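You operate a simulated robot arm through the tools that you are given. There is no shell and no other tool.

The job below is to be done with a simulated robot arm. You get a single attempt, and the scene is never put back.

TASK
Take the link out of the joined chain and lay both pieces on the chain board.
Fine: press the big yellow button once, then the green dome button once; lay each piece lengthwise in a free spot.

It is judged by the outcome, as a careful person would: the job done as asked, and still so three seconds after it is handed in. It fails if anything else is knocked over, pushed out of place, dropped, spilled or broken.

THE ROBOT
A 7-joint arm with a two-finger parallel gripper, fixed in place. Base frame: the origin is on the floor under the middle of its stand, x ahead of it, y to its left, z up. Units: m, degrees, N and s.
It reaches about 1.479 m from its shoulder. Its first joint turns from -166.0 to 166.0 degrees. Payload 4.4 kg.
The tool frame sits at the grasp point between the pads (the TCP): z along the fingers, y along the line on which they close. The tips reach 0.023 m beyond it. Largest opening 0.094 m; finger width 0.038, thickness 0.01; the body of the gripper, 0.054 by 0.096 m, starts 0.039 m behind the TCP.
Orientation is that of the tool frame in the base frame, as a unit quaternion [w, x, y, z]. With the fingers straight down and closing along the base's y, the tool's x points along the base's -x, its y along +y and its z along -z.

THE INTERFACE
- The arm moves only by the tool apply_moves. Its argument "increments" is one flat list of numbers, 7 for each row, row after row: the shift along the tool's x, y, z in m, then the turn, a rotation vector about the tool's x, y, z in degrees, then the closure, from 0 (fully open) to 1 (shut). In form: [x, y, z, wx, wy, wz, gripper, x, y, z, wx, wy, wz, gripper, ...]. A call has 1 to 20 rows; each row shifts and turns the commanded pose from where the row before left it, along the tool's axes as they then stand. Rows are played at 5 a second. More than 0.05 m and 8.6 degrees between two rows, or a gripper value outside its range, and nothing of the call is played. A pose out of reach is approached as far as the arm can. The call stops where the force on the tool passes 40 N (or 10 N more than at its start, if that is more) or the arm is blocked; 0.2 s more then pass. The fingers move at their own pace (about 0.072 m/s each) and stop on an object; they squeeze with about 40 N. The grip force told is the motor's: it shows also when the fingers shut on nothing. Time passes only in rows, and 0.2 s behind the last, so rows that do not move let the fingers close. The reply holds the time, the measured pose of the TCP, the force on the tool along the base axes, the opening and the grip force, in the units named above and with some noise, with the torque about the TCP (base axes, N m) and any sound that the robot's microphone picked up.
- Cameras (640 x 400 px; columns grow to the right, rows downward): "scene" is fixed at [0.044, 0.5095, 1.6735]; the picture's right is [-0.28, -0.96, 0.00], its down [-0.48, 0.14, -0.86] and it looks along [0.83, -0.24, -0.51] (base axes); focal length 330 px, centre (320, 200). "wrist" rides on the gripper at [0.086, 0.016, -0.075] in the tool frame; the picture's right is [-0.18, 0.98, 0.00], its down [-0.58, -0.11, -0.81] and it looks along [-0.79, -0.15, 0.59] (tool axes); focal length 243 px, centre (320, 200).
- snapshot(camera): a new picture of that camera. It takes no simulated time.
- point_at(camera, pixels): there is no depth. For up to 12 entries [column, row, z] of the newest picture of that camera ("zoom" is the newest enlarged one), the place [x, y] in the base frame at which the ray of that pixel passes the height z, good to about 0.002 m, but the place of the scene camera against the robot may be out by one fixed shift of up to 0.025 m in any direction. It takes no simulated time.
- enlarge(camera, box): a new picture of the part [left, top, right, bottom] of that camera's present view, enlarged. It takes no simulated time.
- job_done(): hands the job in; it is judged then, once.

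Leave the gripper open and the arm clear of the work at the hand-in unless told otherwise.

The tools are called as a command line: name --argument value ..., lists and objects as JSON in quotes. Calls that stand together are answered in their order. apply_moves: Moves the arm, as the interface text tells. Its arguments: {"type":"object","properties":{"increments":{"type":"array","items":{"type":"number"}}},"required":["increments"]} The other tools are called the same way: snapshot (camera) takes a picture; point_at (camera, pixels) gives the place at which the rays of pixels pass given heights; enlarge (camera, box) takes an enlarged picture of a part of a camera's view; job_done () hands the job in.

At the start:

```text
time_s: 0.0
ee_pos: [0.6449, 0.3364, 1.3052]
ee_rot: [0.0, 0.0, 1.0, 0.0]
wrist_force: [-0.3, -1.2, 0.6]
wrist_torque: [0.0, 0.02, 0.0]
width: 0.0941
finger_force: 0.1
```

scene: 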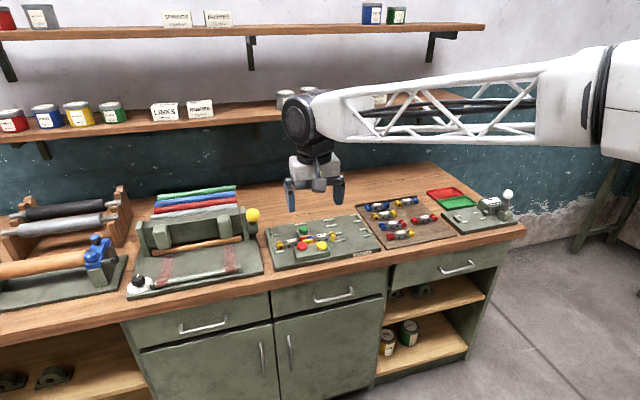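
wrist: 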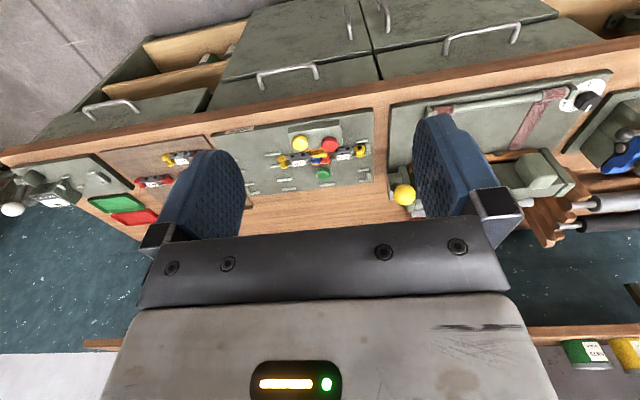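

I see a bench with a grey-green fixture plate (around pixel 320,240 in the scene view) with yellow, red and green buttons, and next to it a brown chain board. I'll take enlarged views of both before moving.

enlarge --camera "scene" --box '[250, 200, 390, 287]'

enlarge --camera "scene" --box '[350, 175, 520, 260]'

enlarge --camera "wrist" --box '[200, 90, 420, 228]'

```text
4.57 times, centred on (320, 244) of scene
```

zoom: 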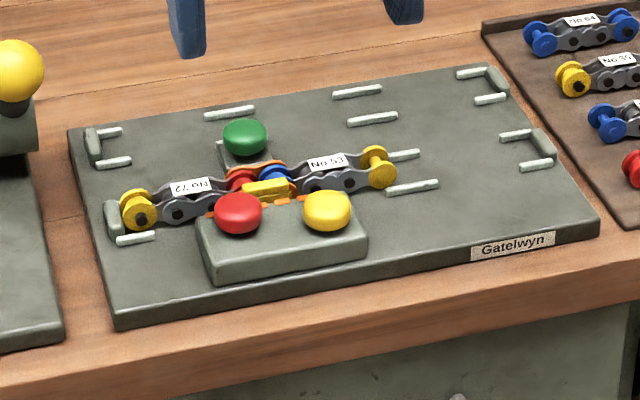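

```text
3.76 times, centred on (435, 218) of scene
```

zoom: 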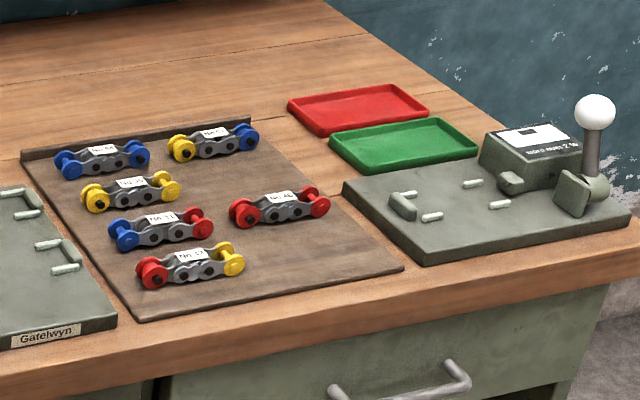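

```text
2.90 times, centred on (310, 159) of wrist
```

zoom: 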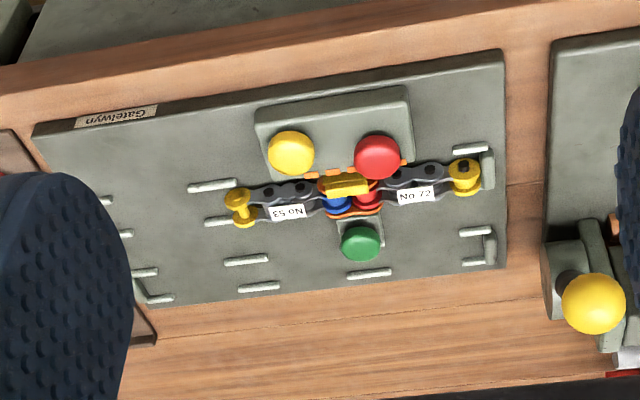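

The plate carries the joined chain: No 72 on the left and No 53 on the right, held together by an orange/yellow link. A yellow and a red button are on the front box, and a green dome is behind. I'll find out where these are by comparing the rays of the wrist and scene cameras at several heights.

point_at --camera "zoom" --pixels '[[290, 152, 0.85], [290, 152, 0.95], [290, 152, 1.05], [360, 243, 0.85], [360, 243, 0.95], [360, 243, 1.05], [505, 268, 0.85], [505, 268, 0.95], [505, 268, 1.05], [34, 125, 0.85], [34, 125, 0.95], [34, 125, 1.05]]'

point_at --camera "scene" --pixels '[[321.6, 246, 0.85], [321.6, 246, 0.95], [321.6, 246, 1.05], [303.6, 230, 0.85], [303.6, 230, 0.95], [303.6, 230, 1.05], [265.4, 228.3, 0.85], [265.4, 228.3, 0.95], [265.4, 228.3, 1.05], [381, 249, 0.85], [381, 249, 0.95], [381, 249, 1.05]]'

```text
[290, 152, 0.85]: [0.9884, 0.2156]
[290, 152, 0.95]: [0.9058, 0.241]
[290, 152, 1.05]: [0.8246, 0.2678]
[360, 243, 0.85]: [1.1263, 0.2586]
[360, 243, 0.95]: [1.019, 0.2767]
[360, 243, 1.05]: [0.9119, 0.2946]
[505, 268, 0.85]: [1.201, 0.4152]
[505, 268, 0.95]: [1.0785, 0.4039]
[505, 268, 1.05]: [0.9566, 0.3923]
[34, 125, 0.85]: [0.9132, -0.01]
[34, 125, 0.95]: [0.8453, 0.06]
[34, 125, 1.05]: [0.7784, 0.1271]
```

```text
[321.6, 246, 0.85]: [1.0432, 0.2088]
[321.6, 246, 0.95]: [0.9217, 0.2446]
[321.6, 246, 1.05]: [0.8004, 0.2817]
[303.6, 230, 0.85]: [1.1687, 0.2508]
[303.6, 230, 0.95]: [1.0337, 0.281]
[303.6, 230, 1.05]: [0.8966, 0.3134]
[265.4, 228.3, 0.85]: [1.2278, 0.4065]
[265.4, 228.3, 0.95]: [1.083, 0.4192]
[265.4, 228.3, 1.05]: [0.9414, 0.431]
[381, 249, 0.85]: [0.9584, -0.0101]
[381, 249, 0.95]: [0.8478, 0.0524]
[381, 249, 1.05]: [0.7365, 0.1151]
```

The heights agree at roughly 0.94 m. The scene camera looks shifted by a centimetre or so. I'll move the wrist camera to a better viewpoint: tilt the tool so the camera looks further down, and back off a little.

apply_moves --increments '[0.02, -0.02, 0, 0, 6, 0, 0, 0.0, -0.02, 0, 0, 6, 0, 0, 0.0, -0.02, 0, 0, 6, 0, 0, 0, -0.02, 0, 0, 6, 0, 0, 0, 0, 0, 0, 0, 0, 0]'

snapshot --camera "wrist"

```text
time_s: 1.2
ee_pos: [0.6245, 0.2562, 1.3045]
ee_rot: [-0.209, 0.0, 0.978, 0.0]
wrist_force: [-0.2, 0.4, -0.9]
wrist_torque: [0.0, 0.04, -0.01]
width: 0.0939
finger_force: 0.0
```

```text
taken
```

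wrist: 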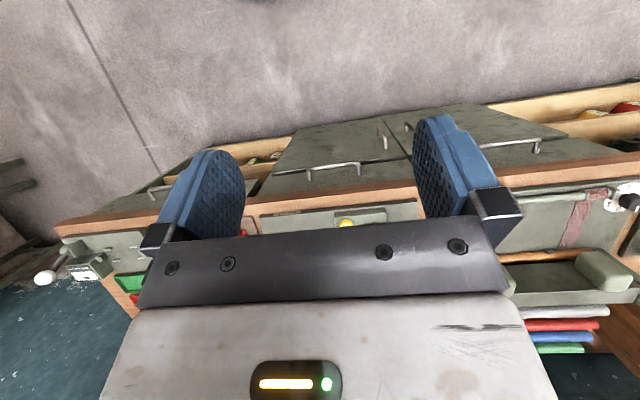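

The camera now looks too near the bench front, so I'll move the arm forward about 0.26 m at the same height to bring it over the plate.

apply_moves --increments '[-0.0366, 0, -0.0163, 0, 0, 0, 0, -0.0366, 0, -0.0163, 0, 0, 0, 0, -0.0366, 0, -0.0163, 0, 0, 0, 0, -0.0366, 0, -0.0163, 0, 0, 0, 0, -0.0366, 0, -0.0163, 0, 0, 0, 0, -0.0366, 0, -0.0163, 0, 0, 0, 0, 0, 0, 0, 0, 0, 0, 0]'

snapshot --camera "wrist"

snapshot --camera "scene"

```text
time_s: 2.8
ee_pos: [0.8631, 0.2581, 1.3033]
ee_rot: [-0.208, 0.0, 0.978, 0.0]
wrist_force: [-0.1, -0.2, 0.0]
wrist_torque: [0.01, 0.02, -0.02]
width: 0.094
finger_force: 0.0
```

```text
taken
```

wrist: 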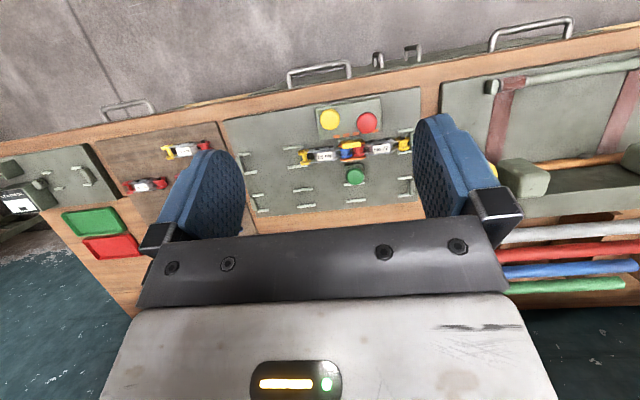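

```text
taken
```

scene: 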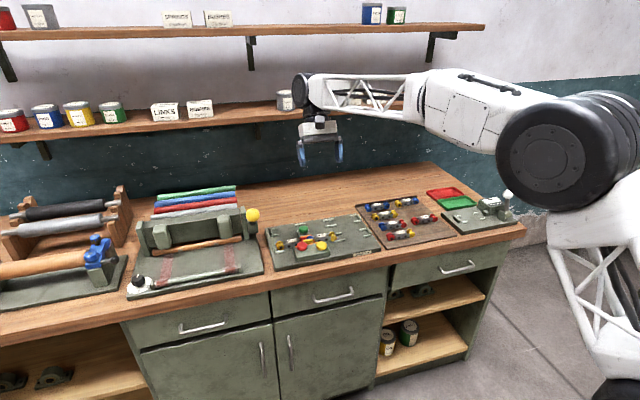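

Good, the plate is now visible from above. I'll enlarge it and read positions from this viewpoint.

enlarge --camera "wrist" --box '[220, 80, 430, 211]'

point_at --camera "wrist" --pixels '[[330, 119, 0.95], [330, 119, 0.92], [367, 122, 0.95], [355, 175, 0.95], [355, 175, 0.92], [224, 122, 0.92], [224, 122, 0.9], [224, 122, 0.94]]'

```text
3.05 times, centred on (325, 146) of wrist
```

zoom: 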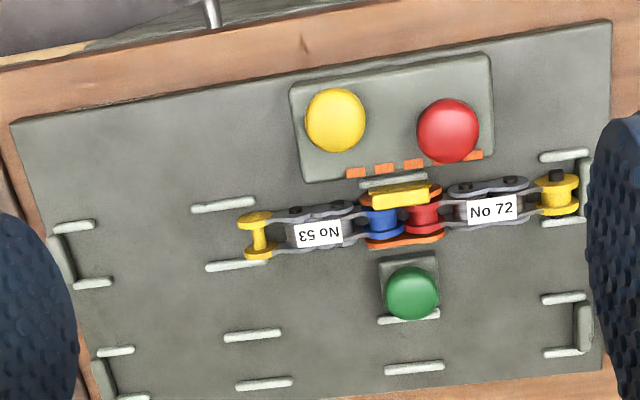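

```text
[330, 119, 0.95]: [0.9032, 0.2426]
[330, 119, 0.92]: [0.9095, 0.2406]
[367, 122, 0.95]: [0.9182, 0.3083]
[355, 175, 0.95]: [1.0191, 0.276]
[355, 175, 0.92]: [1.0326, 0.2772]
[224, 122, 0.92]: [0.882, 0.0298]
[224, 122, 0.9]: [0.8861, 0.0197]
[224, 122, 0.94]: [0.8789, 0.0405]
```

I worked out the yellow button at about (0.902, 0.242, 0.954) and the green dome at about (1.019, 0.276, 0.95). Next I'll slide right (−y) to look at the chain board from above.

apply_moves --increments '[0, -0.04, 0, 0, 0, 0, 0, 0, -0.04, 0, 0, 0, 0, 0, 0, -0.04, 0, 0, 0, 0, 0, 0, -0.04, 0, 0, 0, 0, 0, 0, -0.04, 0, 0, 0, 0, 0, 0, -0.04, 0, 0, 0, 0, 0, 0, 0, 0, 0, 0, 0, 0]'

snapshot --camera "wrist"

enlarge --camera "wrist" --box '[210, 80, 430, 218]'

```text
time_s: 4.4
ee_pos: [0.8641, 0.0167, 1.304]
ee_rot: [-0.208, 0.0, 0.978, 0.0]
wrist_force: [0.8, -0.5, 0.1]
wrist_torque: [-0.01, -0.01, 0.03]
width: 0.0939
finger_force: 0.0
```

```text
taken
```

wrist: 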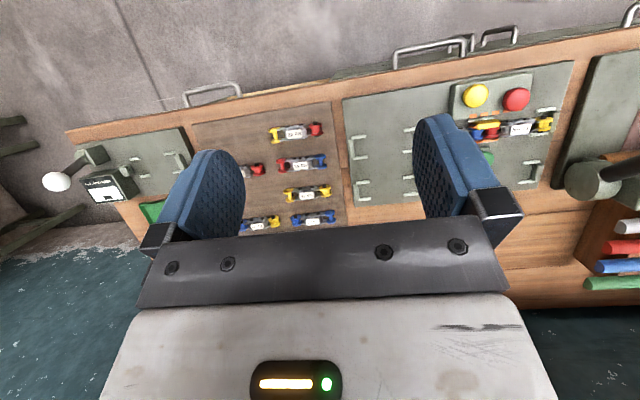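

```text
2.90 times, centred on (320, 149) of wrist
```

zoom: 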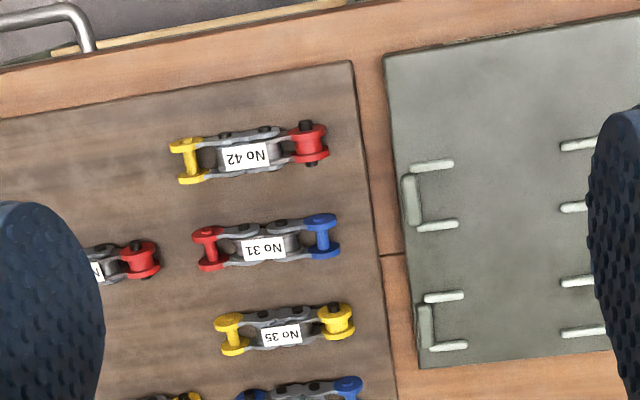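

The left column of the board holds four pieces (No 42, No 31, No 35 and one more behind), and the right column looks partly free. I'll move further right to see the right column fully.

apply_moves --increments '[0, -0.04, 0, 0, 0, 0, 0, 0, -0.04, 0, 0, 0, 0, 0, 0, -0.04, 0, 0, 0, 0, 0, -0.03, 0, -0.013, 0, 0, 0, 0, -0.03, 0, -0.013, 0, 0, 0, 0, 0, 0, 0, 0, 0, 0, 0]'

snapshot --camera "wrist"

enlarge --camera "wrist" --box '[210, 80, 430, 218]'

```text
time_s: 5.8
ee_pos: [0.9296, -0.1034, 1.303]
ee_rot: [-0.208, 0.0, 0.978, 0.0]
wrist_force: [-0.8, -1.2, 0.7]
wrist_torque: [-0.01, -0.01, 0.01]
width: 0.0941
finger_force: 0.2
```

```text
taken
```

wrist: 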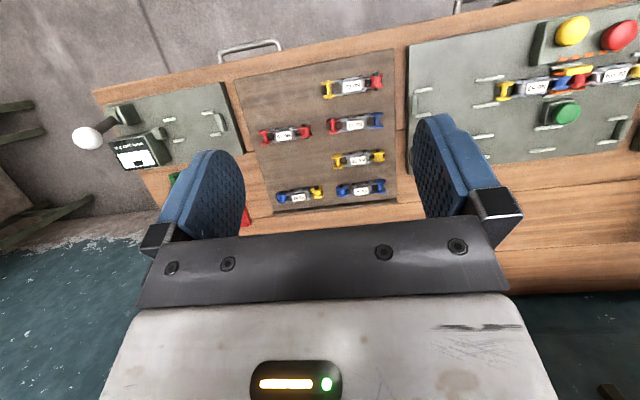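

```text
2.90 times, centred on (320, 149) of wrist
```

zoom: 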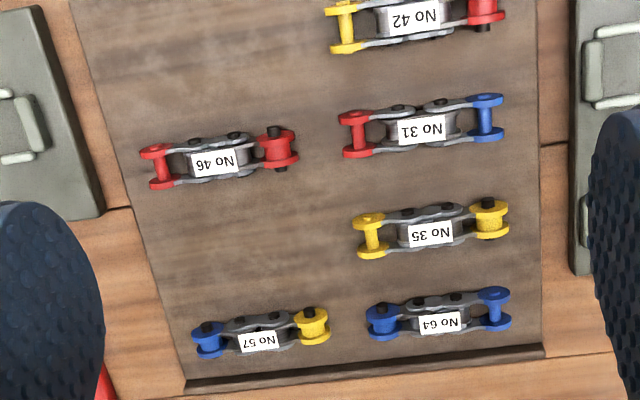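

The board is fully in view. The left column holds 42, 31, 35 and 64; the right column holds 46 and 57. The free spots are right column front (beside 42) and right column third row (beside 35). I'll read positions.

point_at --camera "zoom" --pixels '[[155, 165, 0.9], [278, 150, 0.9], [208, 340, 0.9], [312, 325, 0.9], [345, 25, 0.9], [485, 10, 0.9], [357, 133, 0.9], [485, 118, 0.9], [370, 235, 0.9], [490, 220, 0.9], [385, 323, 0.9], [493, 310, 0.9]]'

point_at --camera "wrist" --pixels '[[235, 81, 0.88], [235, 81, 0.9], [394, 50, 0.88], [394, 50, 0.9], [274, 213, 0.88], [274, 213, 0.9], [397, 203, 0.88], [397, 203, 0.9]]'

enlarge --camera "wrist" --box '[210, 40, 410, 165]'

```text
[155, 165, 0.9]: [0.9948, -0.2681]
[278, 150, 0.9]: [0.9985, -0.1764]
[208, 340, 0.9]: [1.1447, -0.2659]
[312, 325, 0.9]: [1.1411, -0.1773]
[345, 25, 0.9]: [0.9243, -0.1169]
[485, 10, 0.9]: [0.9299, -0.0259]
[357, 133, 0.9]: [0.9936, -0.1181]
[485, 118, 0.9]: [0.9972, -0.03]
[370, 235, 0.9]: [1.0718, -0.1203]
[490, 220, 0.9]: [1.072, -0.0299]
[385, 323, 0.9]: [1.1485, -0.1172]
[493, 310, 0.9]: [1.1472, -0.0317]
```

```text
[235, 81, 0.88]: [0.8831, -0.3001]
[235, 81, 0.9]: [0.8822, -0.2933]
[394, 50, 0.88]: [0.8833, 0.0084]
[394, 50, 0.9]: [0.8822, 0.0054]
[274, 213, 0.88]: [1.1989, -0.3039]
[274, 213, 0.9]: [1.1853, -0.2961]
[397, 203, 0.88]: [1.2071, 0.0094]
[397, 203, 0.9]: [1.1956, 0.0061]
```

```text
3.20 times, centred on (310, 102) of wrist
```

zoom: 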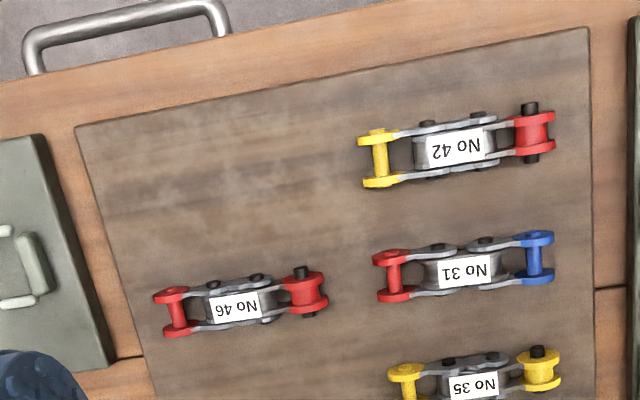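

The board lies square to the base axes, with its rows along y about 0.075 m apart and its right column centred near y = −0.222. So the free spots are at about (0.925, −0.222) and (1.072, −0.222). I'll go back to the plate with the tool vertical, lower and in front of it, for a close look.

apply_moves --increments '[0, 0.044, 0, 0, -6, 0, 0, 0, 0.044, 0, 0, -6, 0, 0, 0, 0.044, 0, 0, -6, 0, 0, 0, 0.044, 0, 0, -6, 0, 0, 0.0225, 0.022, 0.02, 0, 0, 0, 0, 0.0225, 0.022, 0.02, 0, 0, 0, 0, 0.0225, 0.022, 0.02, 0, 0, 0, 0, 0.0225, 0.022, 0.02, 0, 0, 0, 0, 0.0225, 0.022, 0.025, 0, 0, 0, 0, 0.0225, 0.022, 0.025, 0, 0, 0, 0, 0.0225, 0.022, 0.025, 0, 0, 0, 0, 0.0225, 0.022, 0.025, 0, 0, 0, 0, 0, 0, 0, 0, 0, 0, 0]'

snapshot --camera "wrist"

enlarge --camera "wrist" --box '[220, 60, 440, 198]'

```text
time_s: 8.6
ee_pos: [0.7504, 0.249, 1.123]
ee_rot: [0.0, 0.0, 1.0, 0.0]
wrist_force: [-0.9, -1.1, 0.5]
wrist_torque: [0.01, 0.02, 0.02]
width: 0.0941
finger_force: 0.1
```

```text
taken
```

wrist: 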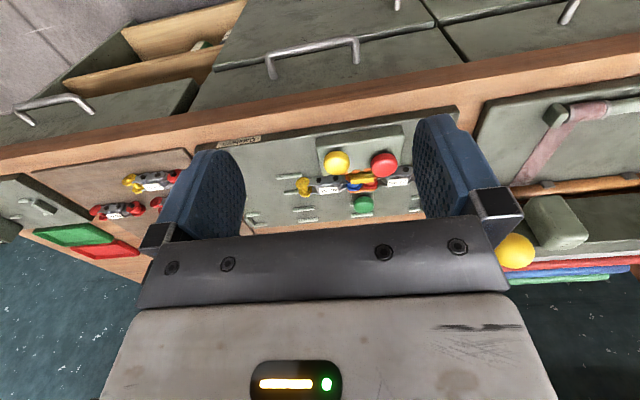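

```text
2.90 times, centred on (330, 129) of wrist
```

zoom: 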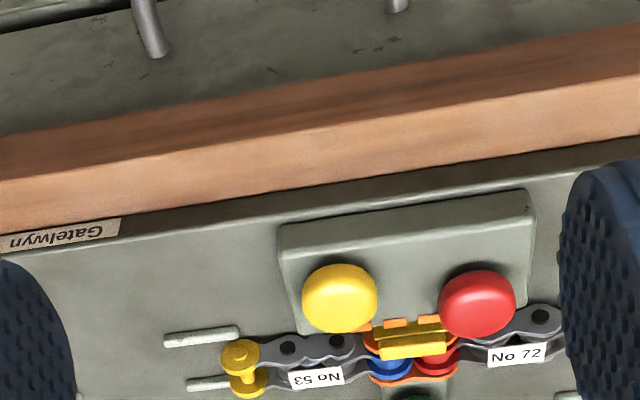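

The yellow button is now at zoom (340, 298) and the red at (477, 304). I'll read rays for these and other features to cross-check with the overhead view.

point_at --camera "zoom" --pixels '[[340, 298, 0.93], [340, 298, 0.95], [340, 298, 0.97], [477, 304, 0.95], [477, 304, 0.97], [477, 304, 0.93]]'

point_at --camera "wrist" --pixels '[[363, 203, 0.93], [363, 203, 0.95], [363, 203, 0.97]]'

enlarge --camera "wrist" --box '[270, 110, 430, 210]'

```text
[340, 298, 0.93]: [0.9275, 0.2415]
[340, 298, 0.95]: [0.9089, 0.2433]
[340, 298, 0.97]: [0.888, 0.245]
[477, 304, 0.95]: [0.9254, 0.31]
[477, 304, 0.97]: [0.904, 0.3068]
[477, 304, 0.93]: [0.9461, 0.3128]
```

```text
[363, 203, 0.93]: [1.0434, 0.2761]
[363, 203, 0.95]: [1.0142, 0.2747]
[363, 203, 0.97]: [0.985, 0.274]
```

```text
4.00 times, centred on (350, 160) of wrist
```

zoom: 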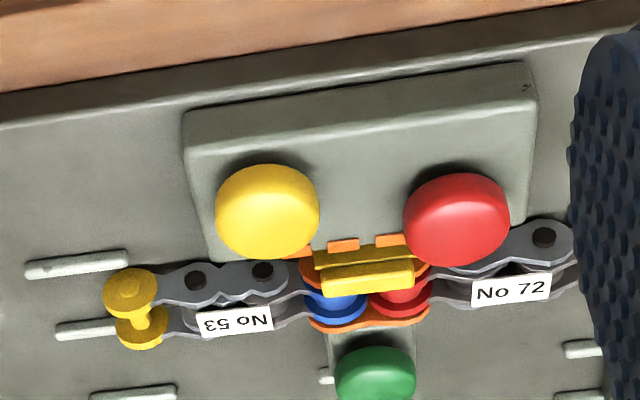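

Yellow button: about (0.902, 0.243), with its dome centre near z = 0.957. Green: about (1.020, 0.276), with its dome near z = 0.947. I'll shut the fingers and go above the yellow button, tips around z = 1.0, without touching it yet.

apply_moves --increments '[-0.038, -0.0015, 0.02, 0, 0, 0, 1, -0.038, -0.0015, 0.02, 0, 0, 0, 1, -0.038, -0.0015, 0.02, 0, 0, 0, 1, -0.038, -0.0015, 0.02, 0, 0, 0, 1, 0, 0, 0.02, 0, 0, 0, 1, 0, 0, 0, 0, 0, 0, 1, 0, 0, 0, 0, 0, 0, 1]'

snapshot --camera "wrist"

enlarge --camera "scene" --box '[250, 180, 390, 267]'

```text
time_s: 10.2
ee_pos: [0.9047, 0.242, 1.024]
ee_rot: [0.001, 0.0, 1.0, 0.0]
wrist_force: [0.3, -0.1, -0.3]
wrist_torque: [0.02, 0.0, 0.0]
width: 0.0
finger_force: 39.7
```

```text
taken
```

wrist: 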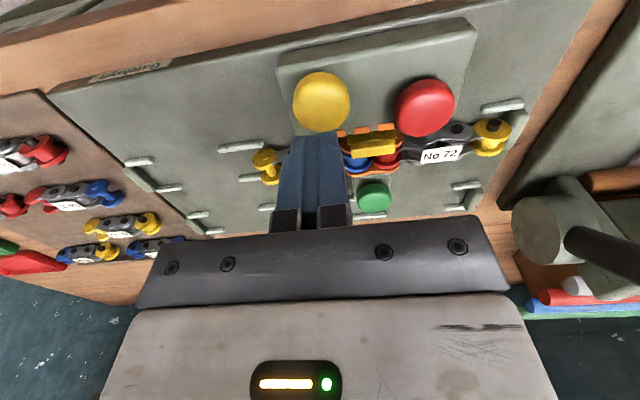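

```text
4.57 times, centred on (320, 224) of scene
```

zoom: 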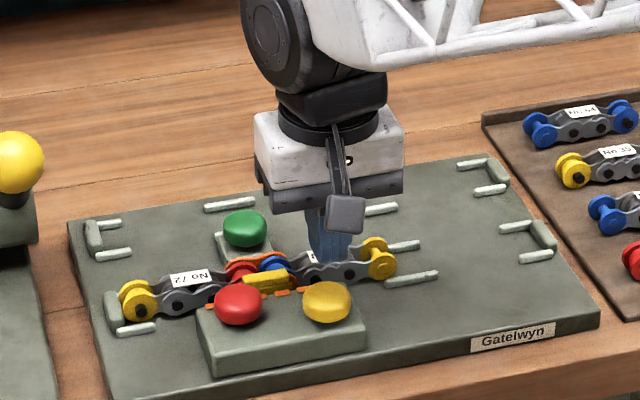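

The closed tips are near and above the yellow dome, which is at wrist pixel (321, 101). I'll check the dome ray and other features from this viewpoint.

point_at --camera "wrist" --pixels '[[321, 101, 0.94], [321, 101, 0.95], [321, 101, 0.96], [424, 107, 0.95], [424, 107, 0.96], [374, 196, 0.94], [374, 196, 0.95], [321, 131, 0.94], [321, 73, 0.94], [293, 101, 0.95], [350, 101, 0.95]]'

enlarge --camera "wrist" --box '[240, 40, 400, 140]'

```text
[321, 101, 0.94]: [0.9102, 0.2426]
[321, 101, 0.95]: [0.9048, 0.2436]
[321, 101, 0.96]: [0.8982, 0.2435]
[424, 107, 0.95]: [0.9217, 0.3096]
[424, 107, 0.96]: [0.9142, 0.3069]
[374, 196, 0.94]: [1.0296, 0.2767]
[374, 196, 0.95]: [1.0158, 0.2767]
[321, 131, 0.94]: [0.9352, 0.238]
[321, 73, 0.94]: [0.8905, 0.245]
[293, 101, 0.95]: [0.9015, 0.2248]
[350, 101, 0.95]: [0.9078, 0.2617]
```

```text
4.00 times, centred on (320, 90) of wrist
```

zoom: 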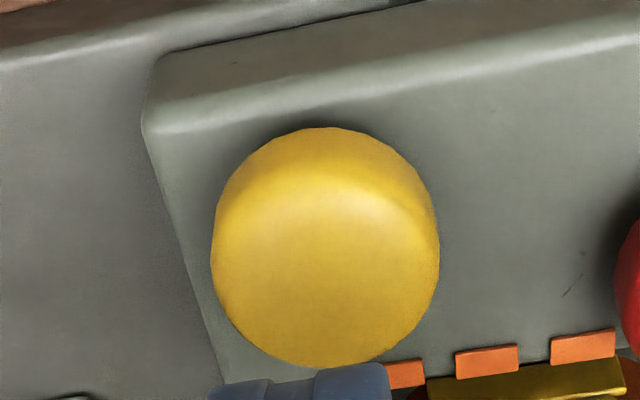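

The button is about 37 mm wide, centred at about (0.903, 0.2435). I'll trim the position by 2 mm and come down to just above the dome, tips near z = 0.972.

apply_moves --increments '[0.002, 0.0015, 0.01, 0, 0, 0, 1, 0, 0, 0.01, 0, 0, 0, 1, 0, 0, 0.009, 0, 0, 0, 1, 0, 0, 0, 0, 0, 0, 1]'

snapshot --camera "wrist"

```text
time_s: 11.2
ee_pos: [0.9018, 0.2455, 0.9962]
ee_rot: [0.001, 0.0, 1.0, 0.0]
wrist_force: [0.4, -0.2, 0.4]
wrist_torque: [0.02, -0.04, 0.02]
width: 0.0001
finger_force: 39.6
```

```text
taken
```

wrist: 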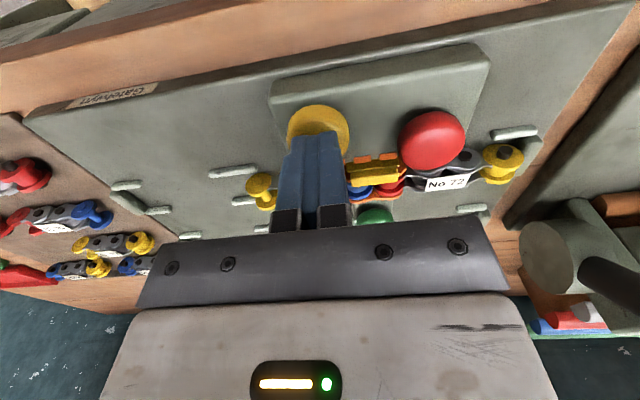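

The tips are right over the yellow dome. I'll press gently in 2 mm steps and watch force and sound.

apply_moves --increments '[0, 0, 0.002, 0, 0, 0, 1, 0, 0, 0.002, 0, 0, 0, 1, 0, 0, 0.002, 0, 0, 0, 1, 0, 0, 0.002, 0, 0, 0, 1, 0, 0, 0.002, 0, 0, 0, 1]'

```text
time_s: 12.4
ee_pos: [0.8999, 0.2442, 0.9852]
ee_rot: [0.0, 0.0, 1.0, 0.0]
wrist_force: [-0.9, 1.2, 3.1]
wrist_torque: [0.02, 0.02, 0.01]
width: 0.0001
finger_force: 40.5
```

The vertical force has begun to rise (3.1 N), so contact is starting with tips at about 0.962. I'll continue pressing.

apply_moves --increments '[0, 0, 0.002, 0, 0, 0, 1, 0, 0, 0.002, 0, 0, 0, 1]'

```text
time_s: 13.0
ee_pos: [0.8991, 0.2433, 0.9813]
ee_rot: [0.0, 0.0, 1.0, 0.0]
wrist_force: [2.9, 0.5, 6.1]
wrist_torque: [0.02, -0.02, 0.01]
width: 0.0002
finger_force: 39.7
```

The force is 6 N, so the button has a springy travel. I'll go on pressing.

apply_moves --increments '[0, 0, 0.002, 0, 0, 0, 1, 0, 0, 0.002, 0, 0, 0, 1]'

```text
time_s: 13.6
ee_pos: [0.9024, 0.2444, 0.9776]
ee_rot: [0.0, 0.0, 1.0, 0.0]
wrist_force: [-1.2, -2.9, 8.2]
wrist_torque: [-0.06, 0.03, 0.0]
width: 0.0
finger_force: 39.8
heard: click
```

I heard a click at z_tcp ≈ 0.978, so the button was pressed. I'll lift straight off and look at what changed.

apply_moves --increments '[0, 0, -0.01, 0, 0, 0, 1, 0, 0, -0.02, 0, 0, 0, 1, 0, 0, -0.03, 0, 0, 0, 1, 0, 0, -0.03, 0, 0, 0, 1, 0, 0, 0, 0, 0, 0, 1]'

snapshot --camera "wrist"

enlarge --camera "scene" --box '[250, 180, 390, 267]'

```text
time_s: 14.8
ee_pos: [0.9017, 0.2429, 1.0658]
ee_rot: [-0.001, 0.0, 1.0, 0.0]
wrist_force: [0.2, -0.3, -0.4]
wrist_torque: [0.01, 0.0, 0.0]
width: 0.0002
finger_force: 39.4
```

```text
taken
```

wrist: 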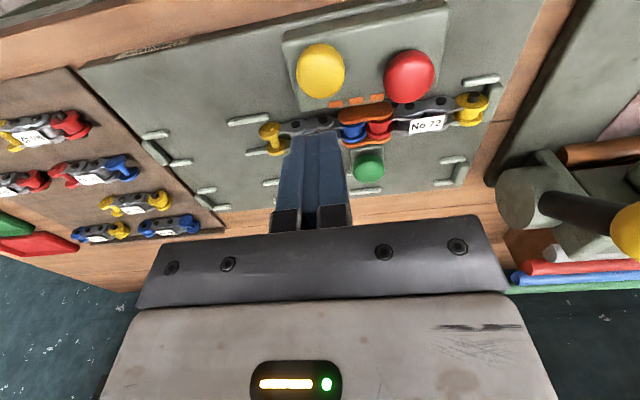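

```text
4.57 times, centred on (320, 224) of scene
```

zoom: 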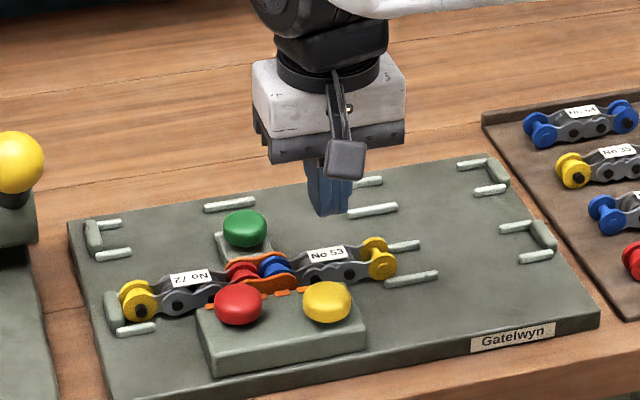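

The yellow bar over the link has gone; the clamp is released. The green dome is next, so I'll move above it at about (1.020, 0.276), keeping height.

apply_moves --increments '[-0.04, 0.011, 0, 0, 0, 0, 1, -0.04, 0.011, 0, 0, 0, 0, 1, -0.038, 0.0115, 0, 0, 0, 0, 1, 0, 0, 0.03, 0, 0, 0, 1, 0, 0, 0, 0, 0, 0, 1]'

snapshot --camera "wrist"

enlarge --camera "wrist" --box '[220, 20, 460, 170]'

enlarge --camera "scene" --box '[250, 180, 390, 267]'

```text
time_s: 16.0
ee_pos: [1.0187, 0.2773, 1.0374]
ee_rot: [0.0, 0.0, 1.0, 0.0]
wrist_force: [-0.4, -0.5, -0.1]
wrist_torque: [0.0, -0.01, 0.03]
width: 0.0
finger_force: 40.0
```

```text
taken
```

wrist: 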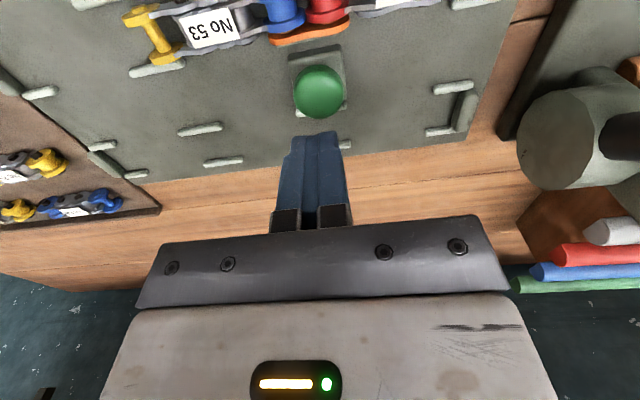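

```text
2.67 times, centred on (340, 95) of wrist
```

zoom: 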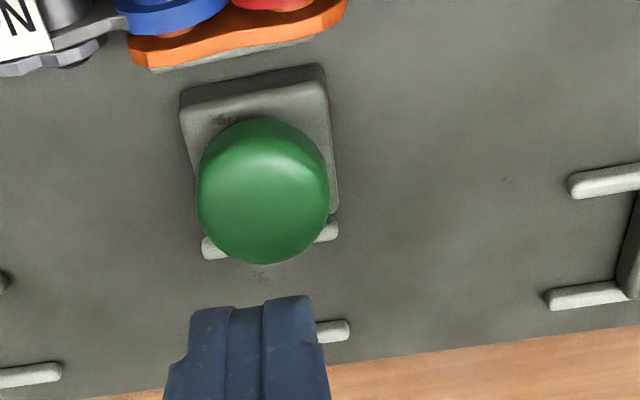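

```text
4.57 times, centred on (320, 224) of scene
```

zoom: 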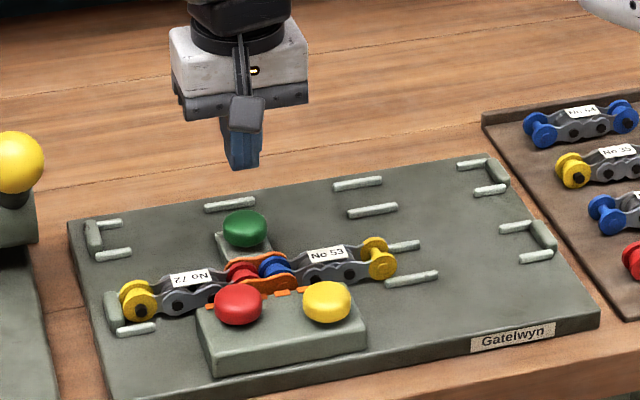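

The green dome is at wrist (318.7, 91.6). I'll check its place from this close view.

point_at --camera "wrist" --pixels '[[318.7, 91.6, 0.93], [318.7, 91.6, 0.94], [318.7, 91.6, 0.95], [294, 92, 0.94], [343.5, 92, 0.94], [319, 66, 0.94], [319, 117, 0.94]]'

```text
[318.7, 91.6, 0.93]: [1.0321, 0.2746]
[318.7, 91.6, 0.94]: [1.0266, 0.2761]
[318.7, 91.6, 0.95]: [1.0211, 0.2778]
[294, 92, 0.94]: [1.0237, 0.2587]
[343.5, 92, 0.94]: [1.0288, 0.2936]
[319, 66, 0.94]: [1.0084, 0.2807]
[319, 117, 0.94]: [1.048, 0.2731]
```

The green dome is at about (1.023, 0.276), with its top near 0.95. I'll trim and come down so the tips are about 1 cm above it.

apply_moves --increments '[-0.004, -0.001, 0.02, 0, 0, 0, 1, 0, 0, 0.02, 0, 0, 0, 1, 0, 0, 0.01, 0, 0, 0, 1, 0, 0, 0, 0, 0, 0, 1]'

enlarge --camera "scene" --box '[250, 180, 390, 267]'

snapshot --camera "wrist"

```text
time_s: 17.0
ee_pos: [1.0206, 0.2756, 0.9871]
ee_rot: [0.0, 0.0, 1.0, -0.001]
wrist_force: [0.0, 0.6, -0.1]
wrist_torque: [0.01, -0.02, 0.0]
width: 0.0
finger_force: 40.1
```

```text
4.57 times, centred on (320, 224) of scene
```

zoom: 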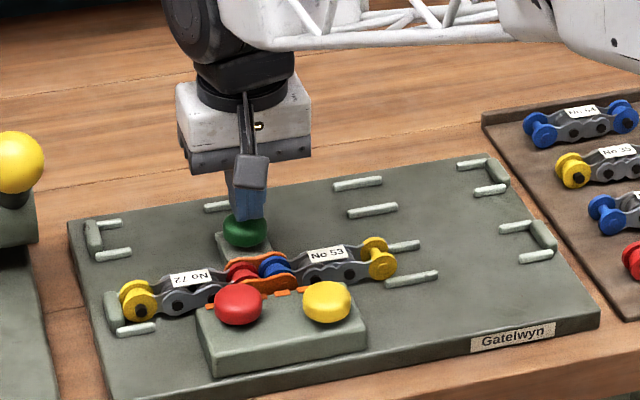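

```text
taken
```

wrist: 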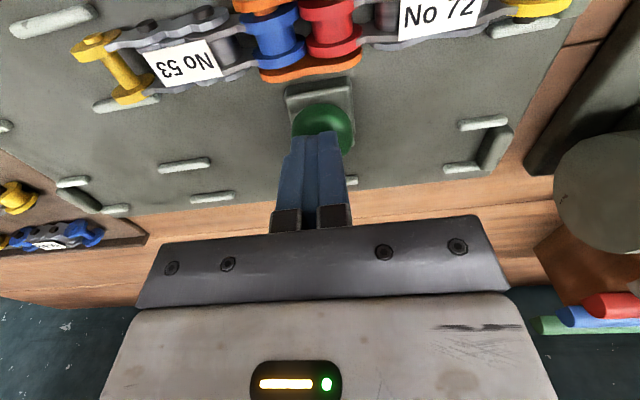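

The tips are lined up over the green dome. I'll press slowly in 2 mm steps.

apply_moves --increments '[0, 0, 0.002, 0, 0, 0, 1, 0, 0, 0.002, 0, 0, 0, 1, 0, 0, 0.002, 0, 0, 0, 1, 0, 0, 0.002, 0, 0, 0, 1]'

```text
time_s: 18.0
ee_pos: [1.0216, 0.2761, 0.9806]
ee_rot: [0.0, 0.0, 1.0, 0.0]
wrist_force: [0.0, 0.7, 2.4]
wrist_torque: [-0.02, 0.02, -0.02]
width: 0.0
finger_force: 39.6
```

The force is 2.4 N and contact is just starting. I'll continue.

apply_moves --increments '[0, 0, 0.002, 0, 0, 0, 1, 0, 0, 0.002, 0, 0, 0, 1, 0, 0, 0.002, 0, 0, 0, 1]'

```text
time_s: 18.8
ee_pos: [1.0223, 0.2756, 0.9725]
ee_rot: [0.0, 0.001, 1.0, 0.0]
wrist_force: [-1.7, -1.6, 5.1]
wrist_torque: [-0.01, 0.03, -0.04]
width: 0.0
finger_force: 40.1
```

The force is 5 N with no click yet. I'll press a little further.

apply_moves --increments '[0, 0, 0.002, 0, 0, 0, 1, 0, 0, 0.001, 0, 0, 0, 1]'

```text
time_s: 19.4
ee_pos: [1.0223, 0.2777, 0.9709]
ee_rot: [0.0, 0.0, 1.0, 0.0]
wrist_force: [2.9, 0.8, 6.1]
wrist_torque: [0.04, 0.03, -0.06]
width: 0.0003
finger_force: 39.8
```

The force is 6 N and still no click. I'll press further.

apply_moves --increments '[0, 0, 0.0015, 0, 0, 0, 1, 0, 0, 0.0015, 0, 0, 0, 1]'

```text
time_s: 20.0
ee_pos: [1.0207, 0.2756, 0.9662]
ee_rot: [0.0, 0.0, 1.0, 0.0]
wrist_force: [-4.3, 0.3, 8.7]
wrist_torque: [0.01, 0.06, 0.03]
width: 0.0001
finger_force: 40.1
heard: click
```

I heard a click from the green dome. I'll lift straight off and look.

apply_moves --increments '[0, 0, -0.01, 0, 0, 0, 1, 0, 0, -0.02, 0, 0, 0, 1, 0, 0, -0.03, 0, 0, 0, 1, 0, 0, -0.04, 0, 0, 0, 1, 0, 0, -0.04, 0, 0, 0, 1, 0, 0, 0, 0, 0, 0, 1]'

snapshot --camera "wrist"

enlarge --camera "scene" --box '[250, 180, 390, 267]'

```text
time_s: 21.4
ee_pos: [1.0244, 0.2785, 1.1064]
ee_rot: [0.0, 0.0, 1.0, 0.0]
wrist_force: [-1.1, 0.0, 1.1]
wrist_torque: [0.01, -0.03, 0.01]
width: 0.0
finger_force: 39.5
```

```text
taken
```

wrist: 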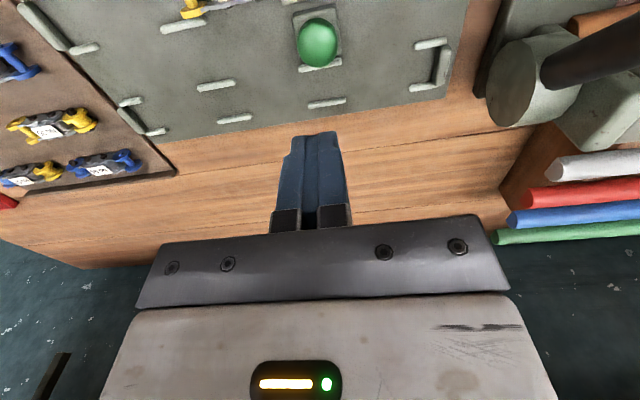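

```text
4.57 times, centred on (320, 224) of scene
```

zoom: 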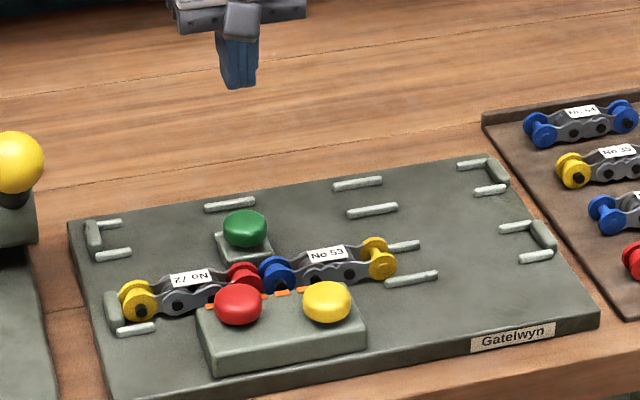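

The orange link has gone and the two pieces now lie separate, red end beside blue end. To grip them across the side plates, I'll turn the gripper 90° (closing along x, camera on the −y side) at this safe height and open the fingers.

apply_moves --increments '[0, 0, 0, 0, 0, -8, 0.5, 0, 0, 0, 0, 0, -8, 0, 0, 0, 0, 0, 0, -8, 0, 0, 0, 0, 0, 0, -8, 0, 0, 0, 0, 0, 0, -8, 0, 0, 0, 0, 0, 0, -8, 0, 0, 0, 0, 0, 0, -8, 0, 0, 0, 0, 0, 0, -8, 0, 0, 0, 0, 0, 0, -8, 0, 0, 0, 0, 0, 0, -8, 0, 0, 0, 0, 0, 0, -8, 0, 0, 0, 0, 0, 0, -2, 0, 0, 0, 0, 0, 0, 0, 0]'

snapshot --camera "wrist"

snapshot --camera "scene"

```text
time_s: 24.2
ee_pos: [1.0235, 0.2776, 1.1079]
ee_rot: [-0.001, 0.708, -0.706, 0.001]
wrist_force: [-0.6, -0.4, 0.0]
wrist_torque: [-0.01, 0.02, -0.01]
width: 0.0939
finger_force: 0.1
```

```text
taken
```

wrist: 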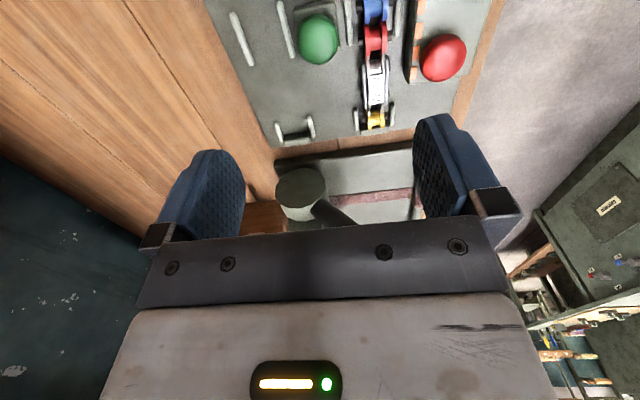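

```text
taken
```

scene: 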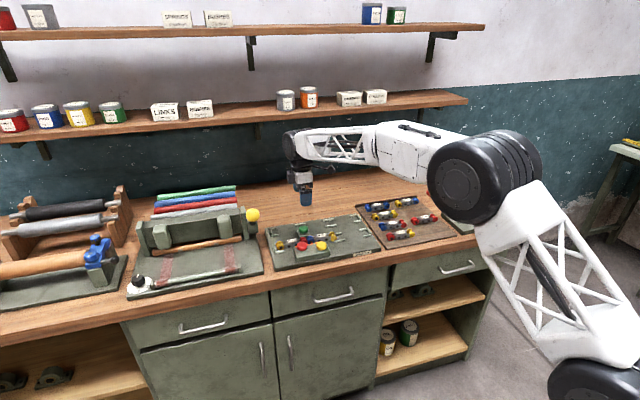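

The turn is done. I'll move back toward −y so the camera sees the full pair of pieces from its end.

apply_moves --increments '[0.04, 0.015, 0, 0, 0, 0, 0, 0.04, 0.015, 0, 0, 0, 0, 0, 0.04, 0.015, 0, 0, 0, 0, 0, 0.04, 0.016, 0, 0, 0, 0, 0, 0, 0, 0, 0, 0, 0, 0]'

snapshot --camera "wrist"

enlarge --camera "wrist" --box '[230, 60, 430, 185]'

```text
time_s: 25.4
ee_pos: [0.9615, 0.1166, 1.1086]
ee_rot: [0.0, 0.707, -0.707, 0.0]
wrist_force: [0.5, 0.8, -0.5]
wrist_torque: [0.01, 0.0, 0.03]
width: 0.0939
finger_force: 0.0
```

```text
taken
```

wrist: 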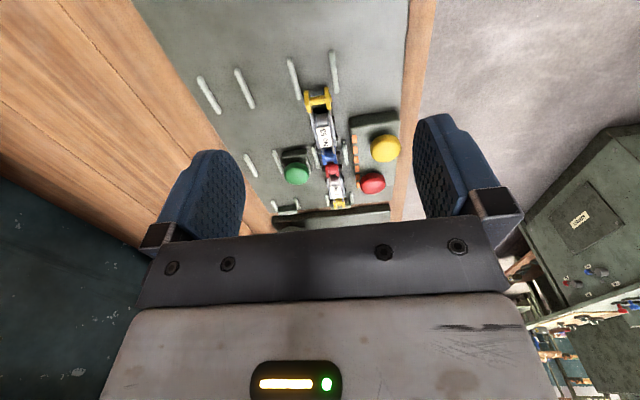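

```text
3.20 times, centred on (330, 122) of wrist
```

zoom: 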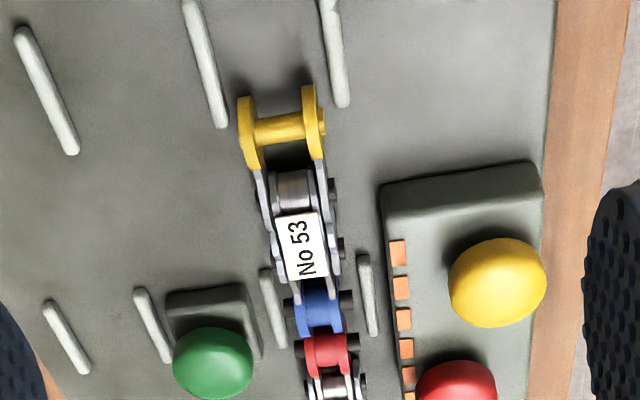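

This is a clear view: the No 53 label is in the middle, the yellow spool is at the near end, and the blue roller touches the red one of No 72. Pairs of low guide rails flank it. I'll read coordinates of the piece and rails.

point_at --camera "zoom" --pixels '[[280, 127, 0.91], [252, 168, 0.9], [318, 160, 0.9], [302, 247, 0.92], [302, 247, 0.91], [277, 220, 0.92], [318, 212, 0.92], [318, 312, 0.92], [220, 125, 0.895], [345, 105, 0.895], [265, 270, 0.895], [362, 257, 0.895]]'

enlarge --camera "wrist" --box '[280, 120, 400, 195]'

```text
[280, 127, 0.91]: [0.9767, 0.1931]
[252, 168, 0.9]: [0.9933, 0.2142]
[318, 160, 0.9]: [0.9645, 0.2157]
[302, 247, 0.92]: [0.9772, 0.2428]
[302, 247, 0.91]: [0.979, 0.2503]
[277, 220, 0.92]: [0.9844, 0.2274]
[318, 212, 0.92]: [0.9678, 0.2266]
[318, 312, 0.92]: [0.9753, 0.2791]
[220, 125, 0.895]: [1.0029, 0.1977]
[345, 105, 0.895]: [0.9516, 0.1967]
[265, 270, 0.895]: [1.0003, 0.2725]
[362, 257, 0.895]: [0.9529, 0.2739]
```

```text
5.33 times, centred on (340, 158) of wrist
```

zoom: 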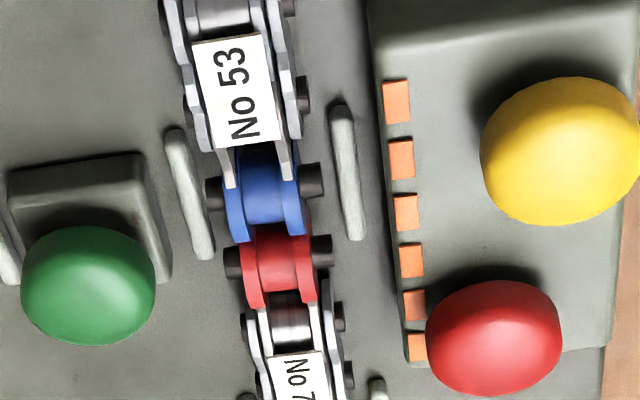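

The chain centre line is x ≈ 0.977 to 0.98, but the heights are uncertain. I'll take a second, lower and more sideways viewpoint to fix the heights by triangulation.

apply_moves --increments '[0.03, -0.008, 0.035, 0, 0, 0, 0, 0.027, -0.008, 0.035, 0, 0, 0, 0, 0, 0, 0, 0, 0, 0, 0]'

snapshot --camera "wrist"

enlarge --camera "wrist" --box '[230, 100, 430, 225]'

```text
time_s: 26.2
ee_pos: [0.976, 0.0594, 1.0377]
ee_rot: [0.0, 0.708, -0.707, -0.001]
wrist_force: [-0.2, -0.4, 1.1]
wrist_torque: [-0.02, 0.03, -0.01]
width: 0.0939
finger_force: 0.1
```

```text
taken
```

wrist: 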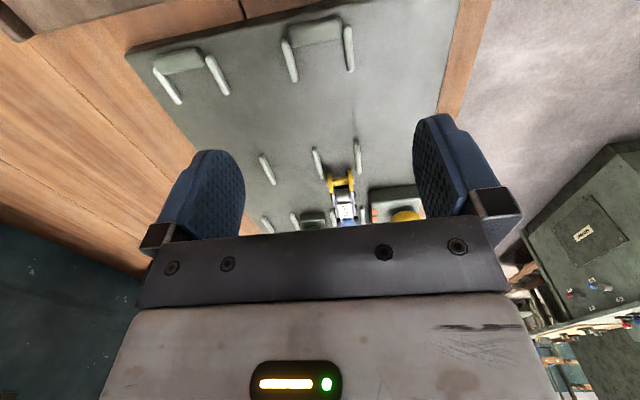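

```text
3.20 times, centred on (330, 162) of wrist
```

zoom: 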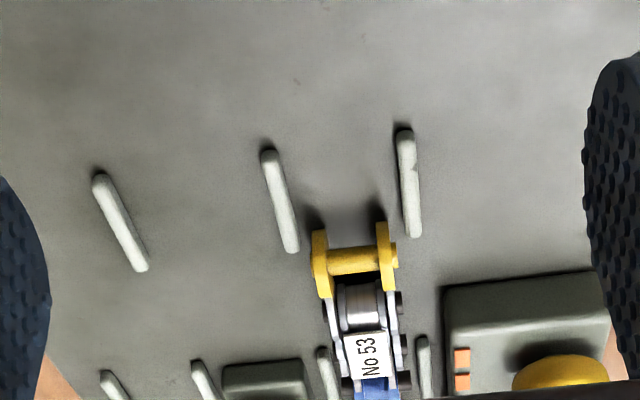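

In this lower view the label is at zoom (367, 354), the yellow axle at (354, 261), and the rail ends at (295, 250) and (415, 235). I'll read these rays.

point_at --camera "zoom" --pixels '[[367, 354, 0.91], [367, 354, 0.93], [367, 354, 0.95], [354, 261, 0.89], [354, 261, 0.91], [354, 261, 0.93], [295, 250, 0.88], [295, 250, 0.9], [415, 235, 0.88], [415, 235, 0.9], [445, 285, 0.9], [445, 285, 0.93]]'

```text
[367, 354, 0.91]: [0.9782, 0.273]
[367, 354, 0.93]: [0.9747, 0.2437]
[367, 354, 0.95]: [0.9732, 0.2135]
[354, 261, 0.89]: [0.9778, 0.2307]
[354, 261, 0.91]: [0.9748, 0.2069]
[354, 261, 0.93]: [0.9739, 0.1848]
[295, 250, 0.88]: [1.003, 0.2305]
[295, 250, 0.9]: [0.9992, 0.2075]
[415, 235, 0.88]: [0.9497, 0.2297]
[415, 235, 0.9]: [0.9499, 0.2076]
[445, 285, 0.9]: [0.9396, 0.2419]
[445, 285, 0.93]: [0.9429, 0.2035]
```

The label top triangulates to z ≈ 0.941 at y ≈ 0.227, higher than I first assumed. To settle the plate's surface height too, I'll read plate-corner and end-holder rays here, then raise 0.1 m and read them again.

enlarge --camera "wrist" --box '[110, 0, 470, 225]'

point_at --camera "wrist" --pixels '[[127, 61, 0.88], [127, 61, 0.9], [127, 61, 0.92], [316, 149, 0.9], [316, 149, 0.92], [356, 141, 0.9], [356, 141, 0.92]]'

apply_moves --increments '[0, 0, -0.05, 0, 0, 0, 0, 0, 0, -0.05, 0, 0, 0, 0, 0, 0, -0.03, 0, 0, 0, 0, 0, 0, 0, 0, 0, 0, 0]'

snapshot --camera "wrist"

enlarge --camera "wrist" --box '[230, 0, 430, 125]'

```text
1.78 times, centred on (290, 112) of wrist
```

zoom: 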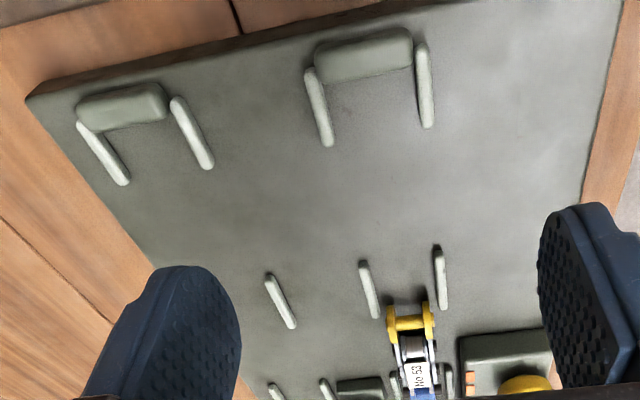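

```text
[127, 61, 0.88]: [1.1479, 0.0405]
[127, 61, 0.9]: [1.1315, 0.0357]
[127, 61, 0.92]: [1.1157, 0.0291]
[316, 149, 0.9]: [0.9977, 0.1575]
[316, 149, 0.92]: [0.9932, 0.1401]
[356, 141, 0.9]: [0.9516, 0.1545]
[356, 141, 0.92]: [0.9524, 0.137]
```

```text
time_s: 27.2
ee_pos: [0.9768, 0.0577, 1.1688]
ee_rot: [0.0, 0.707, -0.707, 0.0]
wrist_force: [0.7, -0.7, 0.0]
wrist_torque: [-0.01, -0.02, -0.01]
width: 0.094
finger_force: 0.0
```

```text
taken
```

wrist: 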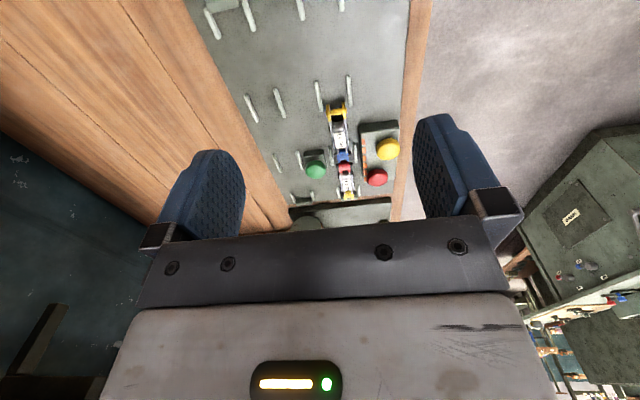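

```text
3.20 times, centred on (330, 62) of wrist
```

zoom: 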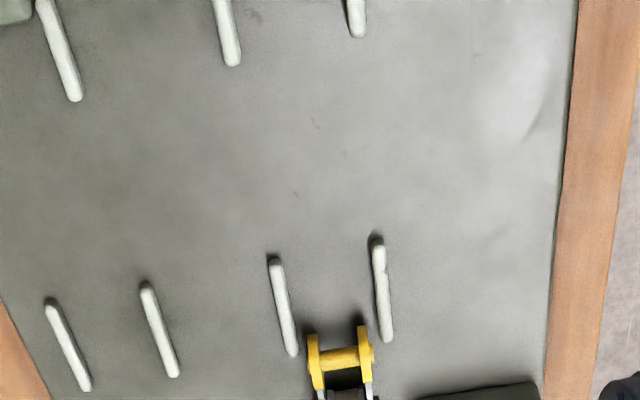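

Now I read the same rail ends and axle from the higher viewpoint: rails at zoom (275, 262) and (378, 245) with far ends (292, 352) and (386, 338), axle at (341, 356).

point_at --camera "zoom" --pixels '[[275, 262, 0.9], [275, 262, 0.92], [378, 245, 0.9], [378, 245, 0.92], [292, 352, 0.88], [292, 352, 0.9], [292, 352, 0.92], [386, 338, 0.9], [386, 338, 0.92], [341, 356, 0.91], [341, 356, 0.93]]'

enlarge --camera "wrist" --box '[260, 80, 420, 180]'

```text
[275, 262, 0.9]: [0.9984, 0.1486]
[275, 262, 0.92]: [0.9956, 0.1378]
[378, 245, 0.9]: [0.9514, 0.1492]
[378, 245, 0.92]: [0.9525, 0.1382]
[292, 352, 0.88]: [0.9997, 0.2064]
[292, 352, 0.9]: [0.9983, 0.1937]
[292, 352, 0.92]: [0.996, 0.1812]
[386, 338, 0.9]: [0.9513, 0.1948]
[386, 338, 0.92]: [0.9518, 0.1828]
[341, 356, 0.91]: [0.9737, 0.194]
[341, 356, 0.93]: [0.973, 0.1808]
```

```text
4.00 times, centred on (340, 130) of wrist
```

zoom: 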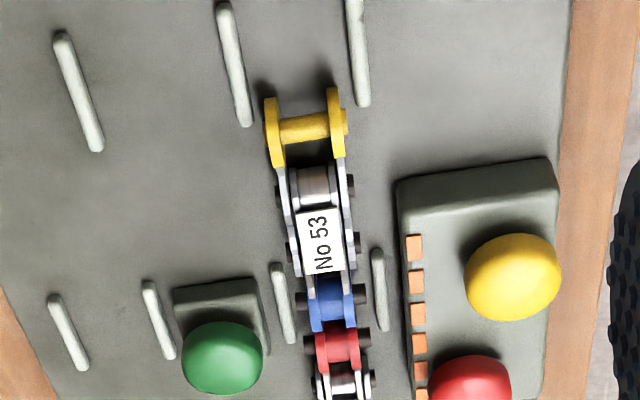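

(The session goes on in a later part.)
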